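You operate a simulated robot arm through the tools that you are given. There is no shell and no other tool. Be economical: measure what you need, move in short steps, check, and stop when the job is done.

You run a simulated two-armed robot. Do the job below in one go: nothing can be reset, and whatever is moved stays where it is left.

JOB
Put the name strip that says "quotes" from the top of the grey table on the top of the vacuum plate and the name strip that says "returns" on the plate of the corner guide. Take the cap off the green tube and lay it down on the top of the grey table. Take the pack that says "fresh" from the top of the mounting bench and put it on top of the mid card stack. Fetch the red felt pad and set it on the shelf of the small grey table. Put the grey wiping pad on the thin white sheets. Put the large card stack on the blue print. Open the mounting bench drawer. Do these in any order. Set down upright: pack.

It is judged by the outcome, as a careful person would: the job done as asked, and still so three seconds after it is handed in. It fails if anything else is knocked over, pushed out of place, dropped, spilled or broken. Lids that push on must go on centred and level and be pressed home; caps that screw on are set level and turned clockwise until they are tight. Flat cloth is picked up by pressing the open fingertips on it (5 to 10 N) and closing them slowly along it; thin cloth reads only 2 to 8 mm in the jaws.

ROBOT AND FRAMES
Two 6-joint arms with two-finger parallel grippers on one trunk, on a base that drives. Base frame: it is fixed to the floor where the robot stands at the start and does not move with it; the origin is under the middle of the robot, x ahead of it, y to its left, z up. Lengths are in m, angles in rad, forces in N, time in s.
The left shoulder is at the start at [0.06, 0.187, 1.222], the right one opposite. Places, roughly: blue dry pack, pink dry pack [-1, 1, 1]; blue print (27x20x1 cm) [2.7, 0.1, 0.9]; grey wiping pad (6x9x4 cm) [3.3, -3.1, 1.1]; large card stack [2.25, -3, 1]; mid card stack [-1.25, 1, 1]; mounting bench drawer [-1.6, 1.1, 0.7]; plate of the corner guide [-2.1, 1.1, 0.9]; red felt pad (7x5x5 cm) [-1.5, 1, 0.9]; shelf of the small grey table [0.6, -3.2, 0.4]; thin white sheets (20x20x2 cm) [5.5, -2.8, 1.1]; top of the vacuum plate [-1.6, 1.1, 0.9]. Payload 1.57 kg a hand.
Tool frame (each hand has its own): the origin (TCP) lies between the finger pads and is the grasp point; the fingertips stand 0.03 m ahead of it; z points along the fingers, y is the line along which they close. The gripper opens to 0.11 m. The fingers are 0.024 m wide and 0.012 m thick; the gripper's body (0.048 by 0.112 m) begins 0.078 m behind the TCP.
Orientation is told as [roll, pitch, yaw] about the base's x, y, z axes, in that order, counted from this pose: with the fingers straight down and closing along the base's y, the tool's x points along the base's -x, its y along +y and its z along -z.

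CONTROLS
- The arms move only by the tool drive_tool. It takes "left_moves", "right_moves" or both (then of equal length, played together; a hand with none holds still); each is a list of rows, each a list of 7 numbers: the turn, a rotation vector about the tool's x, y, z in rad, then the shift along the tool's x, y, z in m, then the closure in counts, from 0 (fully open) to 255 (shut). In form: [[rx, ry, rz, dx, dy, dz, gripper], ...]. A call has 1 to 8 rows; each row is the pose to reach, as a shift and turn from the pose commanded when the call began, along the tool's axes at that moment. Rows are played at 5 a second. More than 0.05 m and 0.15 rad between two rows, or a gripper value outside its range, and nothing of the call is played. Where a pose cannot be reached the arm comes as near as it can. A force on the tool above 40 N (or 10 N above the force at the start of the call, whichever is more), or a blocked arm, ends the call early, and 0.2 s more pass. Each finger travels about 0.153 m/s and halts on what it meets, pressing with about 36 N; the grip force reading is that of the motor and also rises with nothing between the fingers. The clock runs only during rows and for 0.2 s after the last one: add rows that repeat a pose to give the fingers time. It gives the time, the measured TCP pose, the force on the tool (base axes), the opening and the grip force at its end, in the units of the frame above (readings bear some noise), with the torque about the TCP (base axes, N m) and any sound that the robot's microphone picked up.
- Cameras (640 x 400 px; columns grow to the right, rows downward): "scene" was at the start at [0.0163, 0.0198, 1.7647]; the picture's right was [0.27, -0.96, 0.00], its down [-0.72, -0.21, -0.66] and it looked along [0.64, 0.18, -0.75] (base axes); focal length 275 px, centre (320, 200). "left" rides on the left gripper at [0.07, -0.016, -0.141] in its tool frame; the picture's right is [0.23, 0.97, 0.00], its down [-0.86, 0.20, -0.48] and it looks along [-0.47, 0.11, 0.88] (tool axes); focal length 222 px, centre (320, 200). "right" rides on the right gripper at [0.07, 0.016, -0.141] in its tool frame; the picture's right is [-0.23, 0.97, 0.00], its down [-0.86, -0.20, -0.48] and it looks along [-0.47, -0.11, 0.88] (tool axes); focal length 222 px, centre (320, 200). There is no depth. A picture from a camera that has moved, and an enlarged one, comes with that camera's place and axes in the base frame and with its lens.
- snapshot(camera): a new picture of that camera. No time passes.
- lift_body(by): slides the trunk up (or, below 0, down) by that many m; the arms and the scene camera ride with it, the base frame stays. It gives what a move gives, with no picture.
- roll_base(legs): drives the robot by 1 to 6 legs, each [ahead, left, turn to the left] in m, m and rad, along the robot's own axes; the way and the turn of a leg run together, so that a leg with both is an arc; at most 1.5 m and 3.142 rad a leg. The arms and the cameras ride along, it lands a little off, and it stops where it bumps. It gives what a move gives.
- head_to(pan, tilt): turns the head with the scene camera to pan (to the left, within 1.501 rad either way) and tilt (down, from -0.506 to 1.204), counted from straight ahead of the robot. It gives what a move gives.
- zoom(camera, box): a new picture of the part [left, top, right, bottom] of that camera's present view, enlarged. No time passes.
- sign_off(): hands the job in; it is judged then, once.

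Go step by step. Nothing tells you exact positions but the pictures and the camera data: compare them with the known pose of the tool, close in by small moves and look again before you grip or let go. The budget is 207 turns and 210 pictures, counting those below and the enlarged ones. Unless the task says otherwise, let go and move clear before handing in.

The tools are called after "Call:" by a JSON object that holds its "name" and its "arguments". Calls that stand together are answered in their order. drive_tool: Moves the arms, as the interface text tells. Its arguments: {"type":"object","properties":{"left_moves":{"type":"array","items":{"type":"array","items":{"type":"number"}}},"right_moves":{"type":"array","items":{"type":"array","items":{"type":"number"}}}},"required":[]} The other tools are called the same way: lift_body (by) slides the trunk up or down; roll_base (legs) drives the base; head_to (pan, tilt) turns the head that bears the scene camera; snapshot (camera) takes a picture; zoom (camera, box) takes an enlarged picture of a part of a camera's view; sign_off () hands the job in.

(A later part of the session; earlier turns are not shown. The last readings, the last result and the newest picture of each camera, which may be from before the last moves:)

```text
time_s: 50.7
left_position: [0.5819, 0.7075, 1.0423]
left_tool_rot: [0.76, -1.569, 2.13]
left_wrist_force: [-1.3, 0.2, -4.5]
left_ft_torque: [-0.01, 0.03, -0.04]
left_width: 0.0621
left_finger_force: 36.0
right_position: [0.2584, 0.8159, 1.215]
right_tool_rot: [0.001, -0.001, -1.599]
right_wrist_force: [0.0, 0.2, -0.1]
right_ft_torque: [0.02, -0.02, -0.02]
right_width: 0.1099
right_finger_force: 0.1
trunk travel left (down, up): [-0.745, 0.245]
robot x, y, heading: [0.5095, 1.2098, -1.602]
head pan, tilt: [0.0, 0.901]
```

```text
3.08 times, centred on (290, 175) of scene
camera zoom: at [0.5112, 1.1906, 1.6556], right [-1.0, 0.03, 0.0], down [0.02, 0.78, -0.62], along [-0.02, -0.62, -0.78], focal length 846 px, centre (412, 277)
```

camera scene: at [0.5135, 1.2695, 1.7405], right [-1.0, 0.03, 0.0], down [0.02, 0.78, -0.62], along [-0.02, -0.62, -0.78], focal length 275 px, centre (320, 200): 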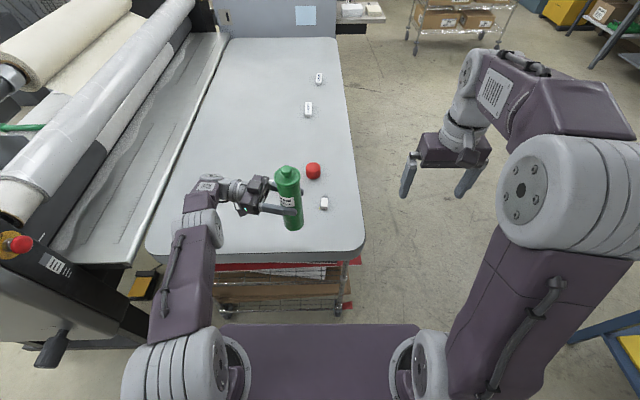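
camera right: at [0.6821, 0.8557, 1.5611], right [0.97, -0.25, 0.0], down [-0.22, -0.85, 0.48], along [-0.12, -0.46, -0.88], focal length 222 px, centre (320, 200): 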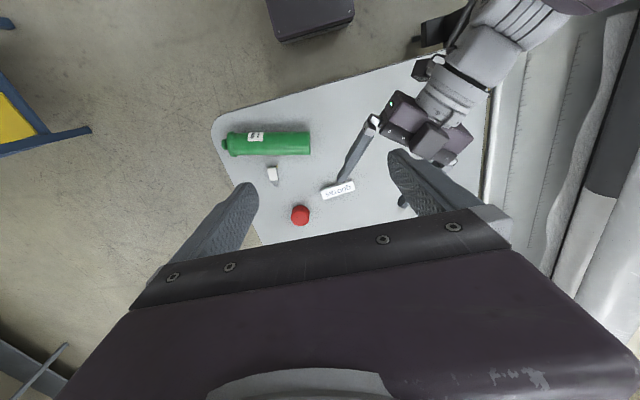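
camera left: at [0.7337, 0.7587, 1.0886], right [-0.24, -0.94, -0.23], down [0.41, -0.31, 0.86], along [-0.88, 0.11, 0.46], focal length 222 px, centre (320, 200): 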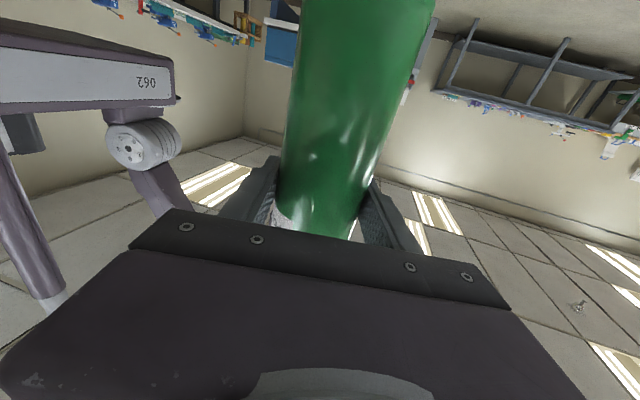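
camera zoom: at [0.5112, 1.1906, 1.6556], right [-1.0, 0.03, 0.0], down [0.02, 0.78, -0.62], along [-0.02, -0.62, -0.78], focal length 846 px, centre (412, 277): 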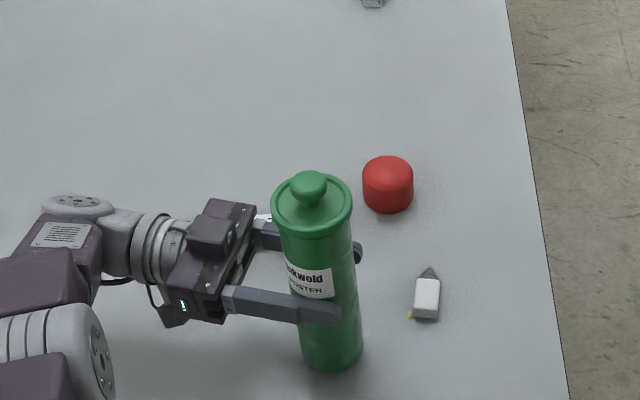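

Nearly down. Lowering the trunk in small steps until the table bears the tube.

Call:
{"name": "lift_body", "arguments": {"by": -0.012}}

Call:
{"name": "lift_body", "arguments": {"by": -0.005}}

Call:
{"name": "lift_body", "arguments": {"by": -0.003}}

```text
time_s: 51.3
left_position: [0.5813, 0.7078, 1.0323]
left_tool_rot: [0.983, -1.568, 1.906]
left_wrist_force: [1.4, 0.6, 0.7]
left_ft_torque: [0.03, -0.23, 0.05]
left_width: 0.0616
left_finger_force: 35.9
right_position: [0.258, 0.8161, 1.2041]
right_tool_rot: [0.001, 0.001, -1.598]
right_wrist_force: [0.0, -1.1, -0.4]
right_ft_torque: [-0.02, -0.02, -0.04]
right_width: 0.1104
right_finger_force: 0.1
trunk travel left (down, up): [-0.733, 0.257]
robot x, y, heading: [0.5127, 1.2076, -1.597]
head pan, tilt: [0.0, 0.901]
```

```text
time_s: 51.9
left_position: [0.5803, 0.7095, 1.0302]
left_tool_rot: [1.724, -1.563, 1.165]
left_wrist_force: [-1.9, -3.9, 33.1]
left_ft_torque: [0.35, -0.22, -0.12]
left_width: 0.0613
left_finger_force: 35.9
right_position: [0.2573, 0.8179, 1.2001]
right_tool_rot: [0.0, -0.002, -1.599]
right_wrist_force: [0.5, -0.9, -0.2]
right_ft_torque: [0.01, 0.01, -0.02]
right_width: 0.11
right_finger_force: 0.0
trunk travel left (down, up): [-0.728, 0.262]
robot x, y, heading: [0.5094, 1.2072, -1.599]
head pan, tilt: [0.0, 0.901]
```

```text
time_s: 52.4
left_position: [0.5804, 0.7095, 1.0265]
left_tool_rot: [1.694, -1.565, 1.198]
left_wrist_force: [-1.6, -4.5, 32.1]
left_ft_torque: [0.37, 0.09, -0.13]
left_width: 0.0618
left_finger_force: 35.0
right_position: [0.2587, 0.819, 1.1974]
right_tool_rot: [0.0, -0.003, -1.598]
right_wrist_force: [-1.0, 0.5, 0.9]
right_ft_torque: [0.03, 0.03, -0.03]
right_width: 0.11
right_finger_force: 0.1
trunk travel left (down, up): [-0.725, 0.265]
robot x, y, heading: [0.5136, 1.2062, -1.598]
head pan, tilt: [0.0, 0.901]
```

The tube stands on the table, held by the left hand. Now I'll bring the right hand up and over the cap.

Call:
{"name": "lift_body", "arguments": {"by": 0.003}}

Call:
{"name": "drive_tool", "arguments": {"right_moves": [[0, 0, 0, 0, 0, -0.045, 0], [0, 0, 0, 0, 0.03, -0.085, 0], [0, 0, 0, -0.02, 0.07, -0.11, 0], [0, 0, 0, -0.04, 0.11, -0.11, 0], [0, 0, 0, -0.06, 0.15, -0.11, 0], [0, 0, 0, -0.08, 0.19, -0.11, 0], [0, 0, 0, -0.1, 0.23, -0.11, 0], [0, 0, 0, -0.101, 0.27, -0.11, 0]]}}

Call:
{"name": "snapshot", "arguments": {"camera": "right"}}

Call:
{"name": "snapshot", "arguments": {"camera": "scene"}}

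```text
time_s: 52.9
left_position: [0.5816, 0.709, 1.0258]
left_tool_rot: [0.41, -1.568, 2.481]
left_wrist_force: [-2.4, 0.3, 12.4]
left_ft_torque: [-0.12, 0.78, 0.02]
left_width: 0.0616
left_finger_force: 35.9
right_position: [0.2584, 0.8178, 1.1989]
right_tool_rot: [0.0, -0.001, -1.599]
right_wrist_force: [1.0, -0.9, -0.8]
right_ft_torque: [0.0, 0.02, -0.03]
right_width: 0.1102
right_finger_force: 0.1
trunk travel left (down, up): [-0.728, 0.262]
robot x, y, heading: [0.5071, 1.2072, -1.598]
head pan, tilt: [0.0, 0.901]
```

```text
refused: row 3 steps farther than a row can; nothing moved
```

```text
177 pictures are left
camera right: at [0.2755, 0.8872, 1.3397], right [0.97, -0.25, 0.0], down [-0.22, -0.85, 0.48], along [-0.12, -0.46, -0.88], focal length 222 px, centre (320, 200)
```

right: 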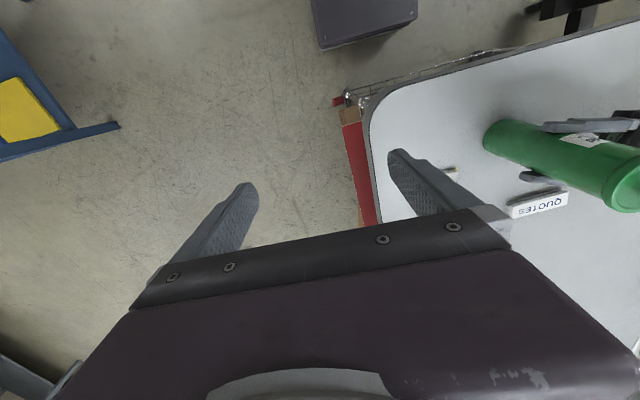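

```text
176 pictures are left
camera scene: at [0.5102, 1.193, 1.6383], right [-1.0, 0.03, 0.0], down [0.02, 0.78, -0.62], along [-0.02, -0.62, -0.78], focal length 275 px, centre (320, 200)
```

scene: 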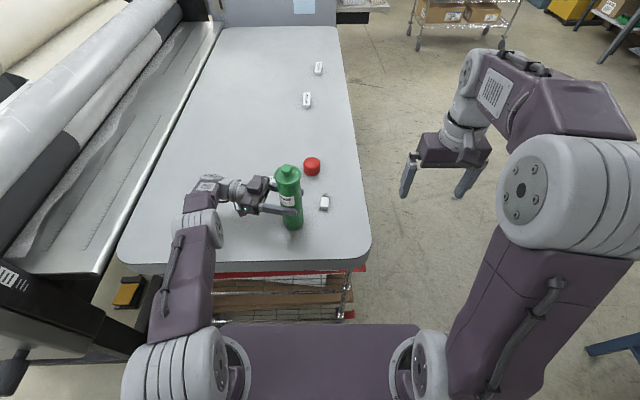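

Call:
{"name": "drive_tool", "arguments": {"right_moves": [[0, 0, 0, 0, 0, -0.045, 0], [0, 0, 0, 0, 0.02, -0.085, 0], [0, 0, 0, -0.015, 0.055, -0.11, 0], [0, 0, 0, -0.03, 0.095, -0.12, 0], [0, 0, 0, -0.045, 0.135, -0.12, 0], [0, 0, 0, -0.06, 0.175, -0.12, 0], [0, 0, 0, -0.075, 0.215, -0.12, 0], [0, 0, 0, -0.09, 0.255, -0.12, 0]]}}

Call:
{"name": "drive_tool", "arguments": {"right_moves": [[0, 0, 0, -0.006, 0.035, 0, 0], [0, 0, 0, -0.011, 0.069, 0, 0]]}}

Call:
{"name": "snapshot", "arguments": {"camera": "right"}}

Call:
{"name": "snapshot", "arguments": {"camera": "scene"}}

```text
time_s: 54.7
left_position: [0.5826, 0.7079, 1.0269]
left_tool_rot: [0.51, -1.57, 2.379]
left_wrist_force: [0.1, -0.5, -4.2]
left_ft_torque: [0.06, 0.01, 0.0]
left_width: 0.0619
left_finger_force: 36.0
right_position: [0.486, 0.7604, 1.2889]
right_tool_rot: [0.001, 0.0, -1.6]
right_wrist_force: [-0.3, 0.1, 0.1]
right_ft_torque: [-0.01, 0.03, 0.02]
right_width: 0.11
right_finger_force: 0.1
right hand out of reach, approached as far as the arm can: row 6, 7, 8
trunk travel left (down, up): [-0.728, 0.262]
robot x, y, heading: [0.5124, 1.2115, -1.595]
head pan, tilt: [0.0, 0.901]
```

```text
time_s: 55.3
left_position: [0.5823, 0.7083, 1.026]
left_tool_rot: [0.852, -1.57, 2.038]
left_wrist_force: [-0.8, -0.4, -4.8]
left_ft_torque: [-0.02, -0.04, 0.03]
left_width: 0.0614
left_finger_force: 36.1
right_position: [0.5386, 0.7708, 1.2711]
right_tool_rot: [-0.001, 0.002, -1.597]
right_wrist_force: [0.4, -0.4, 0.1]
right_ft_torque: [-0.01, 0.02, 0.0]
right_width: 0.1103
right_finger_force: 0.0
right hand out of reach, approached as far as the arm can: row 1, 2
trunk travel left (down, up): [-0.728, 0.262]
robot x, y, heading: [0.5112, 1.2079, -1.601]
head pan, tilt: [0.0, 0.901]
```

```text
175 pictures are left
camera right: at [0.5565, 0.8395, 1.4113], right [0.97, -0.25, 0.0], down [-0.22, -0.85, 0.48], along [-0.12, -0.46, -0.88], focal length 222 px, centre (320, 200)
```

right: 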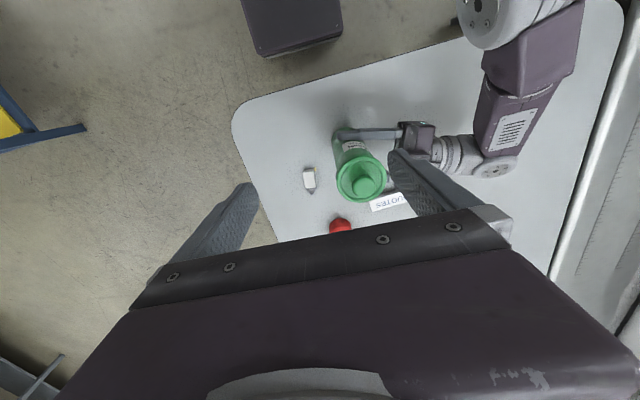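

```text
174 pictures are left
camera scene: at [0.5124, 1.1906, 1.6385], right [-1.0, 0.03, 0.0], down [0.02, 0.78, -0.62], along [-0.02, -0.62, -0.78], focal length 275 px, centre (320, 200)
```

scene: 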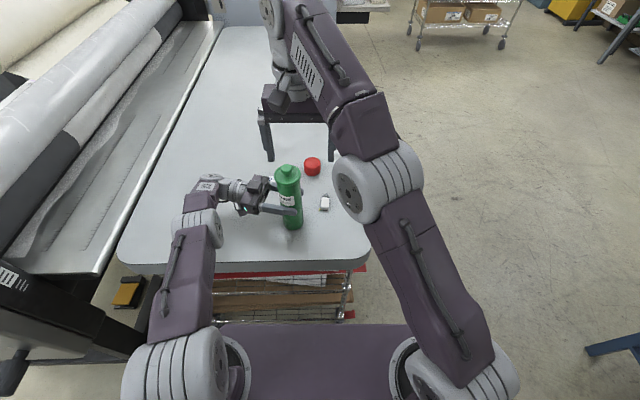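

Call:
{"name": "drive_tool", "arguments": {"right_moves": [[0, 0, 0, 0, 0.0, 0.03, 0], [0, 0, 0, -0.02, 0.015, 0.05, 0], [0, 0, 0, -0.04, 0.03, 0.06, 0], [0, 0, 0, -0.061, 0.043, 0.06, 0]]}}

Call:
{"name": "snapshot", "arguments": {"camera": "right"}}

```text
time_s: 56.3
left_position: [0.5815, 0.7076, 1.026]
left_tool_rot: [0.429, -1.569, 2.461]
left_wrist_force: [1.0, 0.0, -4.8]
left_ft_torque: [-0.02, -0.01, -0.02]
left_width: 0.0617
left_finger_force: 35.4
right_position: [0.5648, 0.7351, 1.1984]
right_tool_rot: [-0.001, 0.0, -1.599]
right_wrist_force: [0.0, 0.4, -1.0]
right_ft_torque: [0.0, -0.02, -0.02]
right_width: 0.11
right_finger_force: 0.1
right hand out of reach, approached as far as the arm can: row 3, 4
trunk travel left (down, up): [-0.728, 0.262]
robot x, y, heading: [0.5086, 1.2047, -1.598]
head pan, tilt: [0.0, 0.901]
```

```text
173 pictures are left
camera right: at [0.5821, 0.8041, 1.3399], right [0.97, -0.25, 0.0], down [-0.22, -0.85, 0.48], along [-0.12, -0.46, -0.88], focal length 222 px, centre (320, 200)
```

right: 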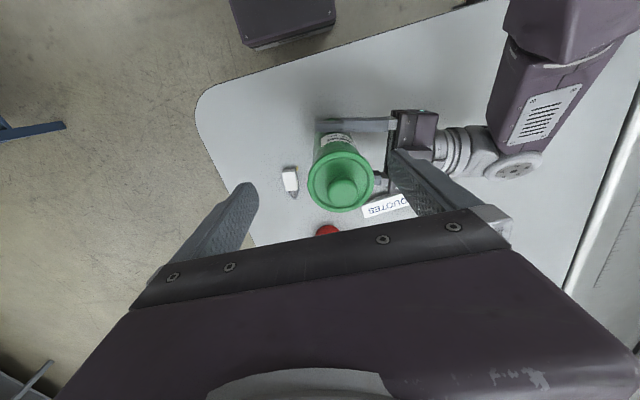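

The right arm is near its limit, so I'll bring the tube (in the left hand) under it instead.

Call:
{"name": "drive_tool", "arguments": {"left_moves": [[0, 0, 0, -0.003, 0, 0, 130], [0, 0, 0, -0.003, -0.011, 0.012, 130], [0, 0, 0, -0.003, -0.022, 0.0227, 130], [0, 0, 0, -0.003, -0.022, 0.0227, 130]]}}

Call:
{"name": "snapshot", "arguments": {"camera": "right"}}

```text
time_s: 57.3
left_position: [0.5642, 0.7338, 1.0298]
left_tool_rot: [0.779, -1.571, 2.11]
left_wrist_force: [0.5, -0.6, -4.7]
left_ft_torque: [-0.01, -0.03, 0.0]
left_width: 0.062
left_finger_force: 35.8
right_position: [0.5654, 0.7333, 1.1993]
right_tool_rot: [-0.001, -0.001, -1.599]
right_wrist_force: [-1.0, 0.1, 0.8]
right_ft_torque: [-0.04, -0.02, -0.01]
right_width: 0.1098
right_finger_force: 0.0
trunk travel left (down, up): [-0.728, 0.262]
robot x, y, heading: [0.5144, 1.2066, -1.594]
head pan, tilt: [0.0, 0.901]
```

```text
172 pictures are left
camera right: at [0.5825, 0.8036, 1.3397], right [0.97, -0.25, 0.0], down [-0.22, -0.85, 0.48], along [-0.12, -0.46, -0.88], focal length 222 px, centre (320, 200)
```

right: 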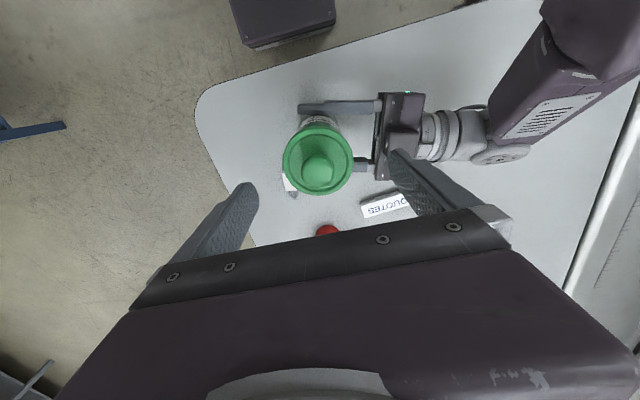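

Aligned within a few millimetres. Raise the tube 55 mm so the cap sits between the right fingers, then close on it.

Call:
{"name": "drive_tool", "arguments": {"left_moves": [[0, 0, 0, -0.018, 0, 0, 130], [0, 0, 0, -0.036, 0, 0, 130], [0, 0, 0, -0.052, 0, 0, 130], [0, 0, 0, -0.052, 0, 0, 130]]}}

Call:
{"name": "zoom", "arguments": {"camera": "scene", "box": [220, 90, 380, 240]}}

Call:
{"name": "snapshot", "arguments": {"camera": "right"}}

```text
time_s: 58.3
left_position: [0.5653, 0.7337, 1.0813]
left_tool_rot: [0.663, -1.571, 2.227]
left_wrist_force: [-0.8, -0.5, -3.3]
left_ft_torque: [0.0, -0.06, -0.04]
left_width: 0.0614
left_finger_force: 35.9
right_position: [0.5653, 0.734, 1.1994]
right_tool_rot: [0.001, -0.001, -1.599]
right_wrist_force: [-0.7, -0.3, 0.2]
right_ft_torque: [0.01, -0.04, -0.02]
right_width: 0.11
right_finger_force: 0.1
trunk travel left (down, up): [-0.728, 0.262]
robot x, y, heading: [0.5088, 1.2096, -1.596]
head pan, tilt: [0.0, 0.901]
```

```text
2.67 times, centred on (300, 165) of scene
camera zoom: at [0.5114, 1.19, 1.6385], right [-1.0, 0.03, 0.0], down [0.02, 0.78, -0.62], along [-0.02, -0.62, -0.78], focal length 733 px, centre (373, 293)
```

zoom: 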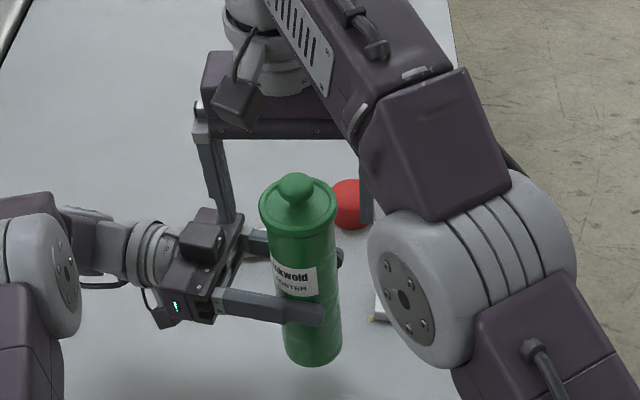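

```text
170 pictures are left
camera right: at [0.5824, 0.8037, 1.3398], right [0.97, -0.25, 0.0], down [-0.22, -0.85, 0.48], along [-0.12, -0.46, -0.88], focal length 222 px, centre (320, 200)
```

right: 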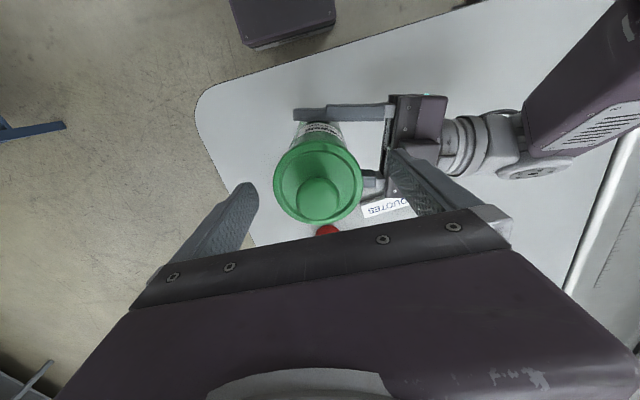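

Call:
{"name": "drive_tool", "arguments": {"right_moves": [[0, 0, 0, 0, 0, 0, 40], [0, 0, 0, 0, 0, 0, 70], [0, 0, 0, 0, 0, 0, 90], [0, 0, 0, 0, 0, 0, 110], [0, 0, 0, 0, 0, 0, 120], [0, 0, 0, 0, 0, 0, 120]]}}

Call:
{"name": "snapshot", "arguments": {"camera": "right"}}

```text
time_s: 59.7
left_position: [0.5655, 0.7345, 1.0814]
left_tool_rot: [0.825, -1.57, 2.069]
left_wrist_force: [7.0, -1.2, -5.2]
left_ft_torque: [0.1, 0.76, -0.05]
left_width: 0.0616
left_finger_force: 36.3
right_position: [0.5647, 0.7339, 1.1999]
right_tool_rot: [-0.001, 0.0, -1.599]
right_wrist_force: [-8.0, -0.4, 1.2]
right_ft_torque: [0.01, 0.16, 0.07]
right_width: 0.0686
right_finger_force: 35.7
trunk travel left (down, up): [-0.728, 0.262]
robot x, y, heading: [0.5067, 1.2107, -1.598]
head pan, tilt: [0.0, 0.901]
```

```text
169 pictures are left
camera right: at [0.5821, 0.8037, 1.3398], right [0.97, -0.25, 0.0], down [-0.22, -0.85, 0.48], along [-0.12, -0.46, -0.88], focal length 222 px, centre (320, 200)
```

right: 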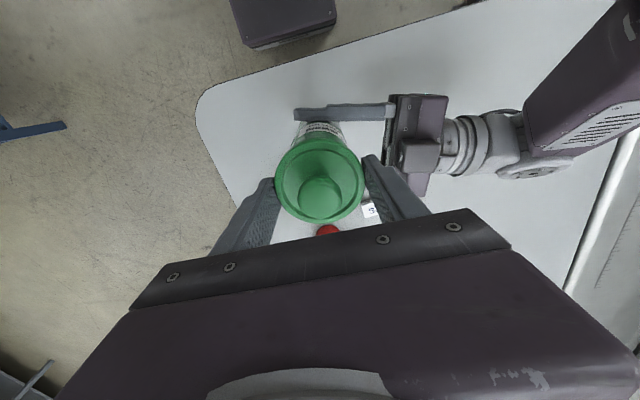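

Cap gripped at 68.6 mm. First a gentle pull to see whether it is a push-on cap.

Call:
{"name": "drive_tool", "arguments": {"left_moves": [[0, 0, 0, 0.002, 0, 0, 140], [0, 0, 0, 0.004, 0, 0, 140], [0, 0, 0, 0.006, 0, 0, 140]], "right_moves": [[0, 0, 0, 0, 0, 0, 130], [0, 0, 0, 0, 0, 0, 130], [0, 0, 0, 0, 0, 0, 130]]}}

```text
time_s: 60.5
left_position: [0.5655, 0.7357, 1.0761]
left_tool_rot: [0.977, -1.569, 1.915]
left_wrist_force: [7.9, -1.4, -0.4]
left_ft_torque: [0.12, 0.94, -0.03]
left_width: 0.0618
left_finger_force: 36.1
right_position: [0.5642, 0.7352, 1.1987]
right_tool_rot: [0.0, -0.001, -1.599]
right_wrist_force: [-7.5, 0.7, -3.7]
right_ft_torque: [0.01, 0.07, 0.04]
right_width: 0.0688
right_finger_force: 36.2
trunk travel left (down, up): [-0.728, 0.262]
robot x, y, heading: [0.5101, 1.2109, -1.602]
head pan, tilt: [0.0, 0.901]
```

Call:
{"name": "zoom", "arguments": {"camera": "scene", "box": [240, 120, 360, 220]}}

Call:
{"name": "drive_tool", "arguments": {"left_moves": [[0, 0, 0, 0.003, 0, 0, 140], [0, 0, 0, 0.006, 0, 0, 140], [0, 0, 0, 0.01, 0, 0, 140]], "right_moves": [[0, 0, 0, 0, 0, 0, 130], [0, 0, 0, 0, 0, 0, 130], [0, 0, 0, 0, 0, 0, 130]]}}

Call:
{"name": "zoom", "arguments": {"camera": "scene", "box": [240, 120, 360, 220]}}

```text
4.00 times, centred on (300, 170) of scene
camera zoom: at [0.5113, 1.1901, 1.6385], right [-1.0, 0.03, 0.0], down [0.02, 0.78, -0.62], along [-0.02, -0.62, -0.78], focal length 1100 px, centre (400, 320)
```

zoom: 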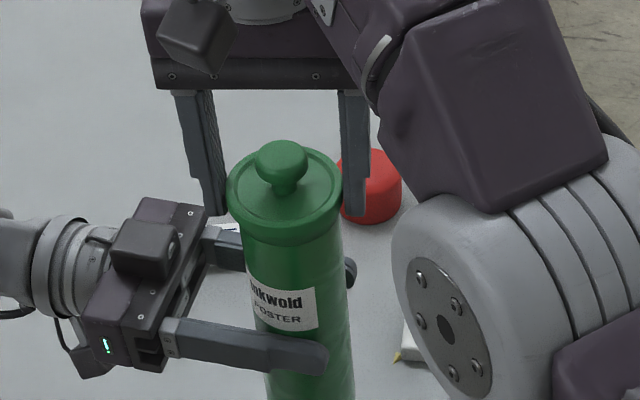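

```text
time_s: 61.3
left_position: [0.5656, 0.7346, 1.0655]
left_tool_rot: [0.535, -1.568, 2.357]
left_wrist_force: [0.5, -0.7, -4.0]
left_ft_torque: [-0.01, -0.04, 0.0]
left_width: 0.0617
left_finger_force: 35.4
right_position: [0.5642, 0.7346, 1.1988]
right_tool_rot: [0.0, -0.001, -1.599]
right_wrist_force: [0.4, 0.0, -0.6]
right_ft_torque: [-0.01, 0.0, 0.0]
right_width: 0.0688
right_finger_force: 36.2
trunk travel left (down, up): [-0.728, 0.262]
robot x, y, heading: [0.5099, 1.2076, -1.604]
head pan, tilt: [0.0, 0.901]
```

```text
4.00 times, centred on (300, 170) of scene
camera zoom: at [0.5114, 1.19, 1.6385], right [-1.0, 0.03, 0.0], down [0.02, 0.78, -0.62], along [-0.02, -0.62, -0.78], focal length 1100 px, centre (400, 320)
```

zoom: 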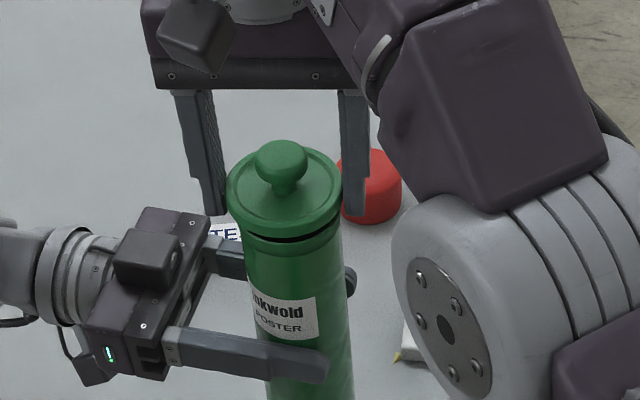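

The cap came off — it is a push-on cap. Now lower the tube to the table and release it.

Call:
{"name": "drive_tool", "arguments": {"left_moves": [[0, 0, 0, 0.01, 0, 0, 140], [0, 0, 0, 0.02, 0, 0, 140], [0, 0, 0, 0.03, 0, 0, 140], [0, 0, 0, 0.034, 0, 0, 140], [0, 0, 0, 0.037, 0, 0, 140]]}}

Call:
{"name": "drive_tool", "arguments": {"left_moves": [[0, 0, 0, 0.003, 0, 0, 140], [0, 0, 0, 0.003, 0, 0, 120], [0, 0, 0, 0.003, 0, 0, 100], [0, 0, 0, 0.003, 0, 0, 80], [0, 0, 0, 0.003, 0, 0, 50], [0, 0, 0, 0.003, 0, 0, 20]]}}

Call:
{"name": "zoom", "arguments": {"camera": "scene", "box": [200, 100, 400, 250]}}

```text
time_s: 62.5
left_position: [0.5649, 0.7336, 1.0292]
left_tool_rot: [0.56, -1.567, 2.329]
left_wrist_force: [-0.7, -0.2, -3.4]
left_ft_torque: [-0.04, -0.05, -0.01]
left_width: 0.0617
left_finger_force: 36.1
right_position: [0.5647, 0.7351, 1.1993]
right_tool_rot: [0.0, 0.0, -1.599]
right_wrist_force: [0.3, 0.3, -1.2]
right_ft_torque: [0.02, -0.01, 0.0]
right_width: 0.0686
right_finger_force: 36.3
trunk travel left (down, up): [-0.728, 0.262]
robot x, y, heading: [0.5107, 1.2075, -1.601]
head pan, tilt: [0.0, 0.901]
```

```text
time_s: 63.9
left_position: [0.5643, 0.7359, 1.0257]
left_tool_rot: [0.836, -1.569, 2.053]
left_wrist_force: [0.3, 0.1, -0.1]
left_ft_torque: [0.0, 0.0, 0.04]
left_width: 0.1016
left_finger_force: 0.2
right_position: [0.5645, 0.735, 1.1991]
right_tool_rot: [0.002, 0.0, -1.599]
right_wrist_force: [0.2, 0.4, -0.3]
right_ft_torque: [-0.01, -0.01, 0.0]
right_width: 0.0685
right_finger_force: 36.4
trunk travel left (down, up): [-0.728, 0.262]
robot x, y, heading: [0.5129, 1.209, -1.602]
head pan, tilt: [0.0, 0.901]
```

```text
2.67 times, centred on (300, 175) of scene
camera zoom: at [0.5113, 1.1908, 1.6385], right [-1.0, 0.03, 0.0], down [0.02, 0.78, -0.62], along [-0.02, -0.62, -0.78], focal length 733 px, centre (373, 267)
```

zoom: 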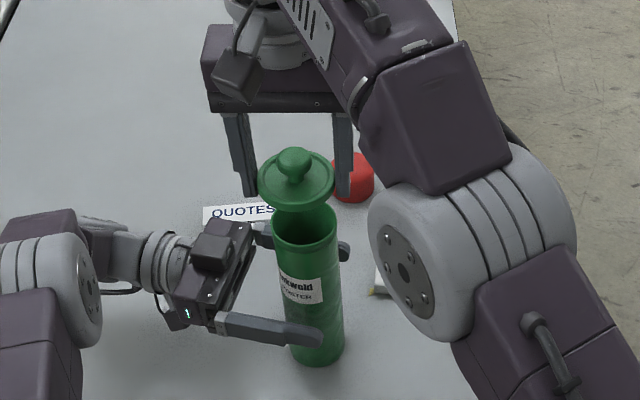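

Tube stands, open. To be able to lay the cap flat I want it held by the fingertips only, so I'll rest it loosely back on the rim, regrip 20 mm higher, and lift off again.

Call:
{"name": "drive_tool", "arguments": {"right_moves": [[0, 0, 0, 0, 0, 0.02, 130], [0, 0, 0, 0, 0, 0.035, 130], [0, 0, 0, 0, 0, 0.043, 130], [0, 0, 0, 0, 0, 0.045, 130]]}}

Call:
{"name": "zoom", "arguments": {"camera": "scene", "box": [240, 120, 360, 220]}}

```text
time_s: 64.9
left_position: [0.5651, 0.7349, 1.0251]
left_tool_rot: [0.828, -1.569, 2.062]
left_wrist_force: [-0.1, -0.1, 0.2]
left_ft_torque: [0.0, -0.01, -0.02]
left_width: 0.1013
left_finger_force: 0.1
right_position: [0.5633, 0.7337, 1.1545]
right_tool_rot: [-0.001, -0.001, -1.597]
right_wrist_force: [-0.4, -0.1, -0.3]
right_ft_torque: [0.01, 0.01, -0.03]
right_width: 0.0685
right_finger_force: 35.9
trunk travel left (down, up): [-0.728, 0.262]
robot x, y, heading: [0.5109, 1.2079, -1.6]
head pan, tilt: [0.0, 0.901]
```

```text
4.00 times, centred on (300, 170) of scene
camera zoom: at [0.5112, 1.1909, 1.6385], right [-1.0, 0.03, 0.0], down [0.02, 0.78, -0.62], along [-0.02, -0.62, -0.78], focal length 1100 px, centre (400, 320)
```

zoom: 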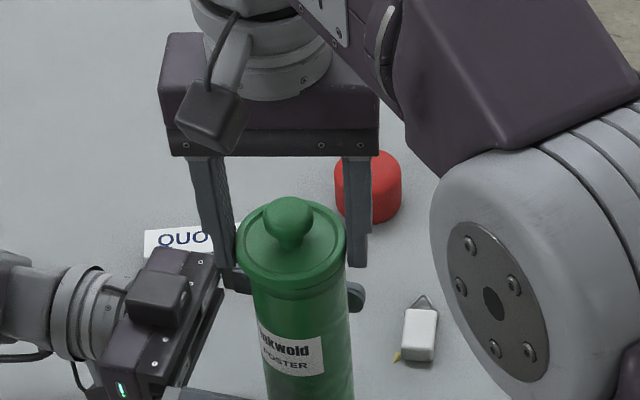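

Call:
{"name": "drive_tool", "arguments": {"right_moves": [[0, 0, 0, 0, 0, 0, 90], [0, 0, 0, 0, 0, 0, 75], [0, 0, 0, 0, 0, 0, 60], [0, 0, 0, 0, 0, -0.01, 60], [0, 0, 0, 0, 0, -0.018, 60], [0, 0, 0, 0, 0, -0.018, 60]]}}

Call:
{"name": "zoom", "arguments": {"camera": "scene", "box": [240, 120, 360, 220]}}

```text
time_s: 66.3
left_position: [0.5651, 0.7353, 1.0261]
left_tool_rot: [0.825, -1.569, 2.064]
left_wrist_force: [-0.7, -0.1, 0.1]
left_ft_torque: [0.01, -0.08, 0.04]
left_width: 0.1013
left_finger_force: 0.0
right_position: [0.5635, 0.7341, 1.1723]
right_tool_rot: [-0.001, 0.0, -1.599]
right_wrist_force: [-1.5, 0.0, 0.1]
right_ft_torque: [-0.02, 0.02, 0.0]
right_width: 0.0842
right_finger_force: 0.1
trunk travel left (down, up): [-0.728, 0.262]
robot x, y, heading: [0.5097, 1.2047, -1.596]
head pan, tilt: [0.0, 0.901]
```

```text
4.00 times, centred on (300, 170) of scene
camera zoom: at [0.5112, 1.1908, 1.6385], right [-1.0, 0.03, 0.0], down [0.02, 0.78, -0.62], along [-0.02, -0.62, -0.78], focal length 1100 px, centre (400, 320)
```

zoom: 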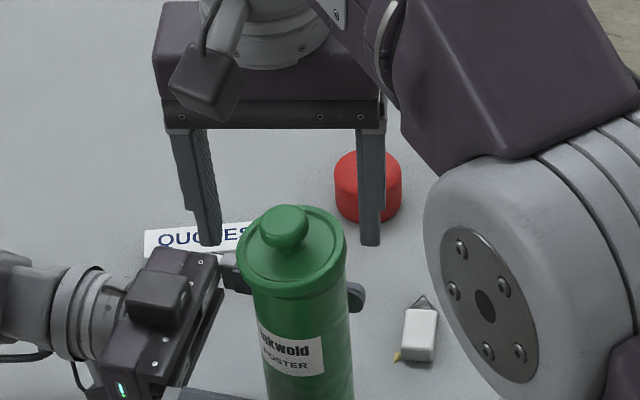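

Call:
{"name": "drive_tool", "arguments": {"right_moves": [[0, 0, 0, 0, 0, 0.008, 60], [0, 0, 0, 0, 0, 0.008, 80], [0, 0, 0, 0, 0, 0.008, 100], [0, 0, 0, 0, 0, 0.008, 120], [0, 0, 0, 0, 0, 0.008, 130]]}}

Call:
{"name": "zoom", "arguments": {"camera": "scene", "box": [240, 120, 360, 220]}}

```text
time_s: 67.5
left_position: [0.5653, 0.7367, 1.0265]
left_tool_rot: [0.84, -1.567, 2.051]
left_wrist_force: [-0.4, -0.6, 0.0]
left_ft_torque: [-0.02, 0.0, 0.0]
left_width: 0.1013
left_finger_force: 0.1
right_position: [0.5635, 0.7349, 1.1651]
right_tool_rot: [-0.001, -0.002, -1.599]
right_wrist_force: [-0.2, -0.5, 6.5]
right_ft_torque: [-0.05, -0.03, -0.03]
right_width: 0.0609
right_finger_force: 4.1
trunk travel left (down, up): [-0.728, 0.262]
robot x, y, heading: [0.5069, 1.2083, -1.601]
head pan, tilt: [0.0, 0.901]
```

```text
4.00 times, centred on (300, 170) of scene
camera zoom: at [0.5108, 1.1917, 1.6386], right [-1.0, 0.03, 0.0], down [0.02, 0.78, -0.62], along [-0.02, -0.62, -0.78], focal length 1100 px, centre (400, 320)
```

zoom: 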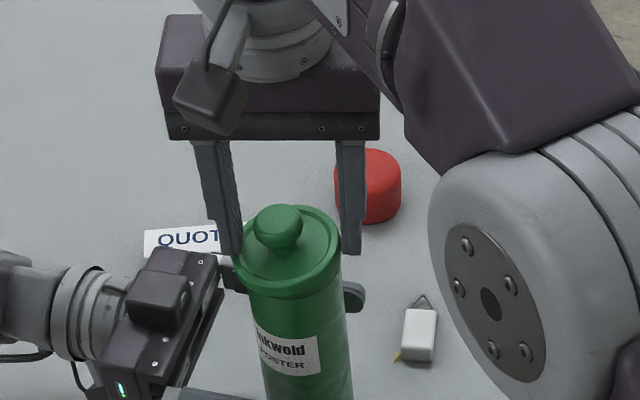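

The fingertips ride just above the flange, so I'll simply take the knob instead — ideal for laying the cap down.

Call:
{"name": "drive_tool", "arguments": {"right_moves": [[0, 0, 0, 0, 0, -0.003, 130], [0, 0, 0, 0, 0, -0.003, 150], [0, 0, 0, 0, 0, -0.003, 170], [0, 0, 0, 0, 0, -0.003, 190], [0, 0, 0, 0, 0, -0.003, 210], [0, 0, 0, 0, 0, -0.003, 220], [0, 0, 0, 0, 0, -0.003, 220]]}}

Call:
{"name": "zoom", "arguments": {"camera": "scene", "box": [240, 120, 360, 220]}}

```text
time_s: 69.1
left_position: [0.5642, 0.7354, 1.0255]
left_tool_rot: [0.833, -1.571, 2.058]
left_wrist_force: [0.2, -0.9, -0.3]
left_ft_torque: [-0.01, 0.03, 0.0]
left_width: 0.1017
left_finger_force: 0.1
right_position: [0.5646, 0.7346, 1.1684]
right_tool_rot: [0.0, 0.0, -1.599]
right_wrist_force: [0.6, -0.8, 0.4]
right_ft_torque: [0.06, 0.01, -0.02]
right_width: 0.0512
right_finger_force: 35.8
trunk travel left (down, up): [-0.728, 0.262]
robot x, y, heading: [0.5079, 1.2064, -1.601]
head pan, tilt: [0.0, 0.901]
```

```text
4.00 times, centred on (300, 170) of scene
camera zoom: at [0.5112, 1.1908, 1.6385], right [-1.0, 0.03, 0.0], down [0.02, 0.78, -0.62], along [-0.02, -0.62, -0.78], focal length 1100 px, centre (400, 320)
```

zoom: 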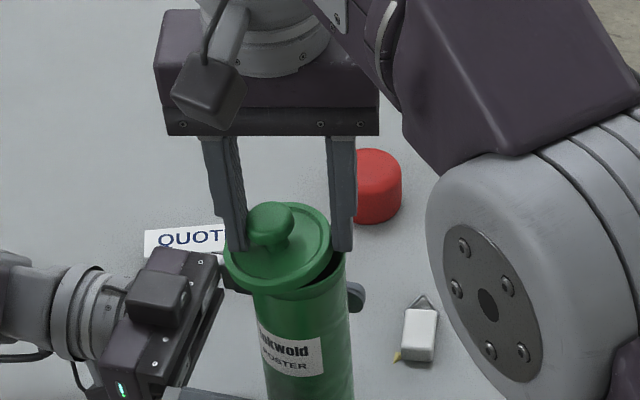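

The cap is pinched between knob and rim, off-centre but held firmly. I'll lift a little and check.

Call:
{"name": "drive_tool", "arguments": {"right_moves": [[0, 0, 0, 0, 0, -0.01, 225], [0, 0, 0, 0, 0, -0.02, 225], [0, 0, 0, 0, 0, -0.03, 225], [0, 0, 0, 0, 0, -0.035, 225]]}}

Call:
{"name": "zoom", "arguments": {"camera": "scene", "box": [240, 110, 360, 220]}}

Call:
{"name": "snapshot", "arguments": {"camera": "right"}}

```text
time_s: 70.1
left_position: [0.5651, 0.7355, 1.0259]
left_tool_rot: [0.807, -1.568, 2.081]
left_wrist_force: [-0.8, -0.5, 0.4]
left_ft_torque: [-0.02, 0.02, -0.05]
left_width: 0.1012
left_finger_force: 0.0
right_position: [0.5624, 0.7352, 1.203]
right_tool_rot: [0.0, 0.0, -1.6]
right_wrist_force: [0.2, -1.3, -0.2]
right_ft_torque: [-0.04, -0.02, 0.0]
right_width: 0.0511
right_finger_force: 35.7
trunk travel left (down, up): [-0.728, 0.262]
robot x, y, heading: [0.5082, 1.2125, -1.597]
head pan, tilt: [0.0, 0.901]
```

```text
3.64 times, centred on (300, 165) of scene
camera zoom: at [0.5112, 1.1907, 1.6385], right [-1.0, 0.03, 0.0], down [0.02, 0.78, -0.62], along [-0.02, -0.62, -0.78], focal length 1000 px, centre (393, 327)
```

zoom: 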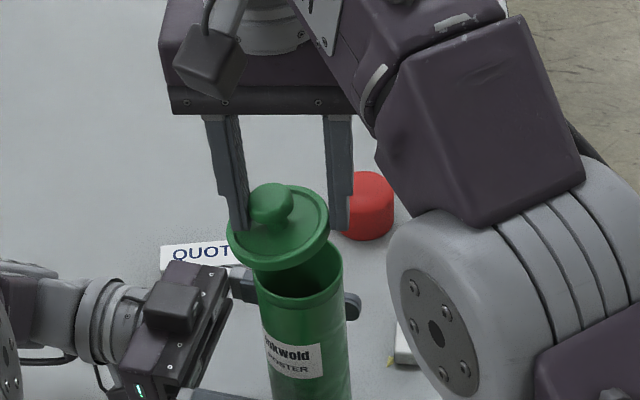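

```text
160 pictures are left
camera right: at [0.5809, 0.8052, 1.3429], right [0.97, -0.25, 0.0], down [-0.22, -0.85, 0.48], along [-0.12, -0.46, -0.88], focal length 222 px, centre (320, 200)
```

right: 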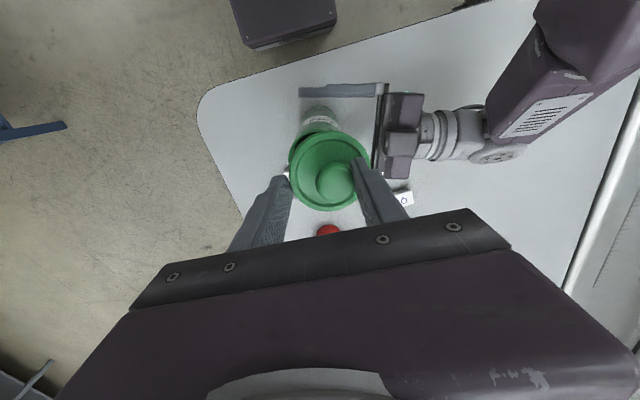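

Cap is held level. I'll withdraw the left hand, raise the cap and carry it sideways to free table at about (0.43, 0.735).

Call:
{"name": "drive_tool", "arguments": {"left_moves": [[0, 0, 0, 0, 0, -0.03, 20], [0, 0, 0, 0, 0, -0.06, 20], [0, 0, 0, 0, 0, -0.09, 20], [0, 0, 0, 0, 0, -0.12, 20], [0, 0, 0, 0, 0, -0.12, 20], [0, 0, 0, 0, 0, -0.12, 20], [0, 0, 0, 0, 0, -0.12, 20], [0, 0, 0, 0, 0, -0.12, 20]], "right_moves": [[0, 0, 0, 0, 0, -0.01, 225], [0, 0, 0, 0, 0, -0.02, 225], [0, 0, 0, 0, -0.005, -0.025, 225], [0, 0, 0, 0, -0.03, -0.025, 225], [0, 0, 0, 0, -0.06, -0.025, 225], [0, 0, 0, 0, -0.09, -0.025, 225], [0, 0, 0, 0, -0.12, -0.025, 225], [0, 0, 0, 0, -0.145, -0.025, 225]]}}

Call:
{"name": "snapshot", "arguments": {"camera": "scene"}}

Call:
{"name": "snapshot", "arguments": {"camera": "right"}}

```text
time_s: 71.9
left_position: [0.64, 0.742, 1.0294]
left_tool_rot: [0.349, -1.565, 2.546]
left_wrist_force: [1.0, 0.2, -0.4]
left_ft_torque: [-0.02, 0.02, 0.01]
left_width: 0.1014
left_finger_force: 0.1
left hand out of reach, approached as far as the arm can: row 2, 3, 4, 5, 6, 7, 8
right_position: [0.4194, 0.739, 1.2285]
right_tool_rot: [0.0, 0.0, -1.598]
right_wrist_force: [-0.5, 0.9, -0.6]
right_ft_torque: [0.01, 0.01, -0.02]
right_width: 0.0507
right_finger_force: 36.1
right hand out of reach, approached as far as the arm can: row 1, 2, 3
trunk travel left (down, up): [-0.728, 0.262]
robot x, y, heading: [0.5134, 1.2089, -1.598]
head pan, tilt: [0.0, 0.901]
```

```text
159 pictures are left
camera scene: at [0.5101, 1.1914, 1.6385], right [-1.0, 0.03, 0.0], down [0.02, 0.78, -0.62], along [-0.02, -0.62, -0.78], focal length 275 px, centre (320, 200)
```

scene: 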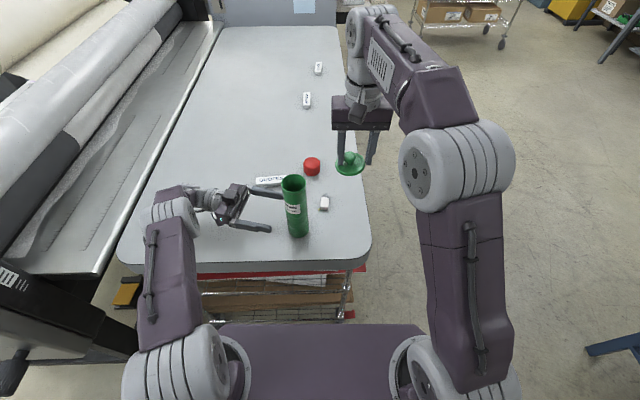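

```text
158 pictures are left
camera right: at [0.4367, 0.8088, 1.3691], right [0.97, -0.25, 0.0], down [-0.22, -0.85, 0.48], along [-0.12, -0.46, -0.88], focal length 222 px, centre (320, 200)
```

right: 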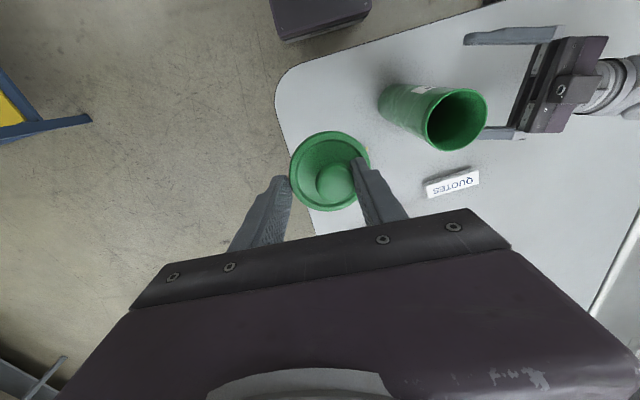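

Cap is clear of the tube. Lower it to just above the table.

Call:
{"name": "drive_tool", "arguments": {"right_moves": [[0, 0, 0, 0, 0.01, 0.04, 225], [0, 0, 0, 0, 0.015, 0.08, 225], [0, 0, 0, 0, 0.015, 0.12, 225], [0, 0, 0, 0, 0.015, 0.16, 225], [0, 0, 0, 0, 0.015, 0.2, 225], [0, 0, 0, 0, 0.015, 0.235, 225]]}}

Call:
{"name": "zoom", "arguments": {"camera": "scene", "box": [260, 130, 420, 240]}}

Call:
{"name": "snapshot", "arguments": {"camera": "right"}}

```text
time_s: 73.3
left_position: [0.6418, 0.7405, 1.0281]
left_tool_rot: [0.213, -1.568, 2.683]
left_wrist_force: [0.2, -0.4, 0.5]
left_ft_torque: [-0.01, -0.01, 0.0]
left_width: 0.1014
left_finger_force: 0.1
right_position: [0.4336, 0.7389, 0.9919]
right_tool_rot: [0.0, 0.0, -1.598]
right_wrist_force: [-0.4, 0.2, -0.2]
right_ft_torque: [0.01, 0.02, -0.03]
right_width: 0.0505
right_finger_force: 36.5
trunk travel left (down, up): [-0.728, 0.262]
robot x, y, heading: [0.5103, 1.2062, -1.594]
head pan, tilt: [0.0, 0.901]
```

```text
3.64 times, centred on (340, 185) of scene
camera zoom: at [0.5111, 1.1898, 1.6386], right [-1.0, 0.03, 0.0], down [0.02, 0.78, -0.62], along [-0.02, -0.62, -0.78], focal length 1000 px, centre (247, 254)
```

zoom: 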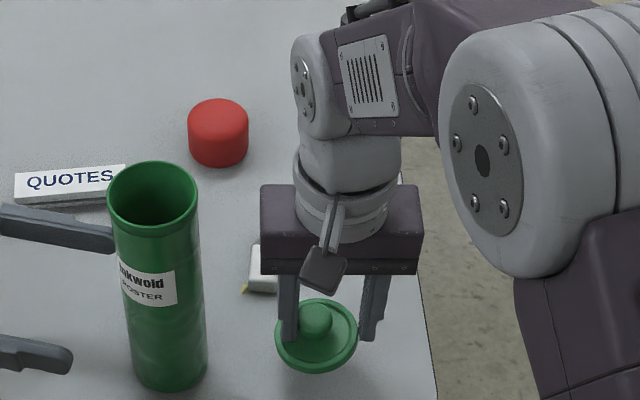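

```text
156 pictures are left
camera right: at [0.4505, 0.8089, 1.132], right [0.97, -0.25, 0.0], down [-0.22, -0.85, 0.48], along [-0.12, -0.46, -0.88], focal length 222 px, centre (320, 200)
```

right: 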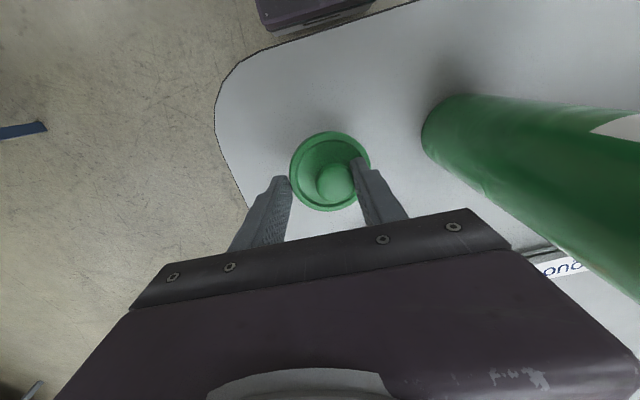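

Lower slowly until contact.

Call:
{"name": "drive_tool", "arguments": {"right_moves": [[0, 0, 0, 0, 0, 0.006, 225], [0, 0, 0, 0, 0, 0.012, 225], [0, 0, 0, 0, 0, 0.018, 225], [0, 0, 0, 0, 0, 0.022, 225]]}}

```text
time_s: 74.3
left_position: [0.641, 0.7418, 1.0284]
left_tool_rot: [0.305, -1.565, 2.592]
left_wrist_force: [-0.5, 0.4, 0.7]
left_ft_torque: [-0.03, 0.01, 0.0]
left_width: 0.1016
left_finger_force: 0.1
right_position: [0.4345, 0.7384, 0.9708]
right_tool_rot: [0.001, 0.0, -1.599]
right_wrist_force: [0.6, -0.1, -0.4]
right_ft_torque: [-0.03, -0.01, 0.04]
right_width: 0.0504
right_finger_force: 36.3
trunk travel left (down, up): [-0.728, 0.262]
robot x, y, heading: [0.5116, 1.2108, -1.599]
head pan, tilt: [0.0, 0.901]
```

Call:
{"name": "drive_tool", "arguments": {"right_moves": [[0, 0, 0, 0, 0, 0.004, 225], [0, 0, 0, 0, 0, 0.008, 225], [0, 0, 0, 0, 0, 0.012, 225]]}}

Call:
{"name": "zoom", "arguments": {"camera": "scene", "box": [310, 180, 390, 240]}}

```text
time_s: 75.1
left_position: [0.6409, 0.7435, 1.03]
left_tool_rot: [0.545, -1.565, 2.349]
left_wrist_force: [0.0, -0.4, 0.3]
left_ft_torque: [-0.01, 0.04, 0.03]
left_width: 0.1014
left_finger_force: 0.1
right_position: [0.4354, 0.7388, 0.9603]
right_tool_rot: [0.002, -0.009, -1.597]
right_wrist_force: [-2.3, -2.9, 19.3]
right_ft_torque: [-0.08, -0.78, -0.08]
right_width: 0.0502
right_finger_force: 35.9
trunk travel left (down, up): [-0.728, 0.262]
robot x, y, heading: [0.5122, 1.2103, -1.596]
head pan, tilt: [0.0, 0.901]
```

```text
6.67 times, centred on (350, 210) of scene
camera zoom: at [0.5108, 1.1933, 1.639], right [-1.0, 0.03, 0.0], down [0.02, 0.78, -0.62], along [-0.02, -0.62, -0.78], focal length 1834 px, centre (120, 133)
```

zoom: 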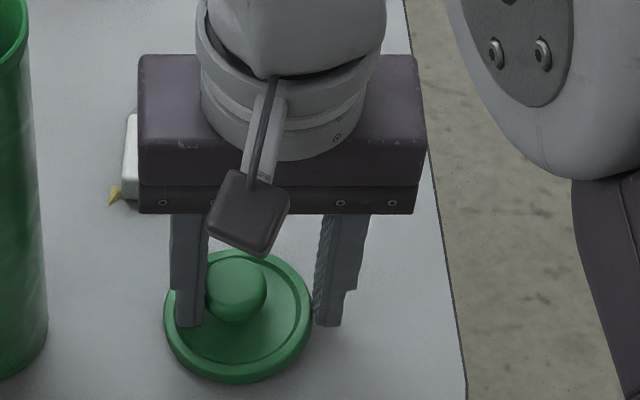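

The cap rests on the table. Ease the grip by a few millimetres and lift straight off.

Call:
{"name": "drive_tool", "arguments": {"right_moves": [[0, 0, 0, 0, 0, -0.003, 136], [0, 0, 0, 0, 0, -0.003, 131], [0, 0, 0, 0, 0, -0.003, 128], [0, 0, 0, 0, 0, -0.012, 128], [0, 0, 0, 0, 0, -0.03, 128], [0, 0, 0, 0, 0, -0.07, 100], [0, 0, 0, 0, 0, -0.11, 0]]}}

Call:
{"name": "snapshot", "arguments": {"camera": "right"}}

Call:
{"name": "snapshot", "arguments": {"camera": "scene"}}

```text
time_s: 76.7
left_position: [0.6405, 0.7437, 1.028]
left_tool_rot: [0.449, -1.566, 2.444]
left_wrist_force: [-0.2, 1.2, -0.2]
left_ft_torque: [0.0, 0.02, 0.02]
left_width: 0.1013
left_finger_force: 0.0
right_position: [0.4333, 0.7385, 1.0695]
right_tool_rot: [-0.001, -0.001, -1.597]
right_wrist_force: [-0.7, -0.1, 0.4]
right_ft_torque: [-0.01, 0.02, 0.03]
right_width: 0.1099
right_finger_force: 0.0
trunk travel left (down, up): [-0.728, 0.262]
robot x, y, heading: [0.5111, 1.2086, -1.597]
head pan, tilt: [0.0, 0.901]
```

```text
154 pictures are left
camera right: at [0.4509, 0.808, 1.2103], right [0.97, -0.25, 0.0], down [-0.22, -0.85, 0.48], along [-0.12, -0.46, -0.88], focal length 222 px, centre (320, 200)
```

right: 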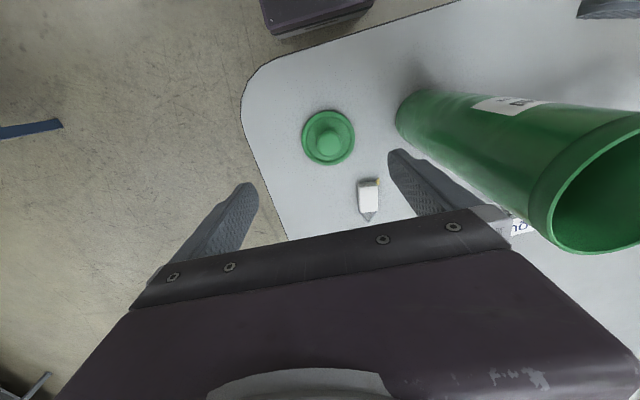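

```text
153 pictures are left
camera scene: at [0.5112, 1.1918, 1.6385], right [-1.0, 0.03, 0.0], down [0.02, 0.78, -0.62], along [-0.02, -0.62, -0.78], focal length 275 px, centre (320, 200)
```

scene: 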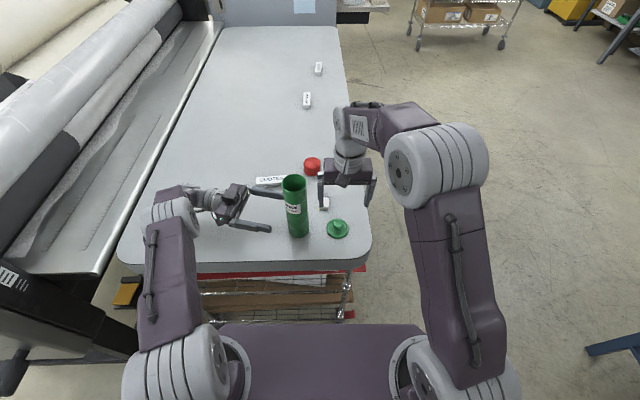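

The cap lies flat on the table. Now raise the hands and drive round to the table's front for the two name strips.

Call:
{"name": "drive_tool", "arguments": {"left_moves": [[0, 0, 0, -0.04, 0, 0, 0], [0, 0, 0, -0.08, 0, 0, 0], [0, 0, 0, -0.12, 0, 0, 0], [0, 0, 0, -0.16, 0, 0, 0], [0, 0, 0, -0.2, 0, 0, 0], [0, 0, 0, -0.22, 0, 0, 0]], "right_moves": [[0, 0, 0, 0, 0, -0.04, 0], [0, 0, 0, 0, 0, -0.08, 0], [0, 0, 0, 0.02, 0, -0.12, 0], [0, 0, 0, 0.06, 0, -0.14, 0], [0, 0, 0, 0.1, 0, -0.14, 0], [0, 0, 0, 0.14, 0, -0.14, 0]]}}

Call:
{"name": "snapshot", "arguments": {"camera": "scene"}}

```text
time_s: 78.1
left_position: [0.6044, 0.7571, 1.2317]
left_tool_rot: [0.406, -1.566, 2.492]
left_wrist_force: [1.0, 0.7, 0.1]
left_ft_torque: [0.01, 0.0, 0.03]
left_width: 0.1099
left_finger_force: 0.1
left hand out of reach, approached as far as the arm can: row 2, 3, 4, 5, 6
right_position: [0.4391, 0.8813, 1.2066]
right_tool_rot: [0.0, -0.001, -1.599]
right_wrist_force: [0.0, -0.6, -0.1]
right_ft_torque: [0.01, 0.0, 0.04]
right_width: 0.11
right_finger_force: 0.0
trunk travel left (down, up): [-0.728, 0.262]
robot x, y, heading: [0.5108, 1.2079, -1.601]
head pan, tilt: [0.0, 0.901]
```

```text
152 pictures are left
camera scene: at [0.511, 1.193, 1.6385], right [-1.0, 0.03, 0.0], down [0.02, 0.78, -0.62], along [-0.02, -0.62, -0.78], focal length 275 px, centre (320, 200)
```

scene: 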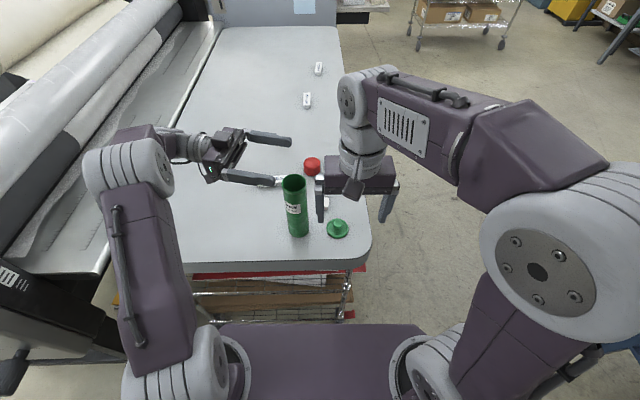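

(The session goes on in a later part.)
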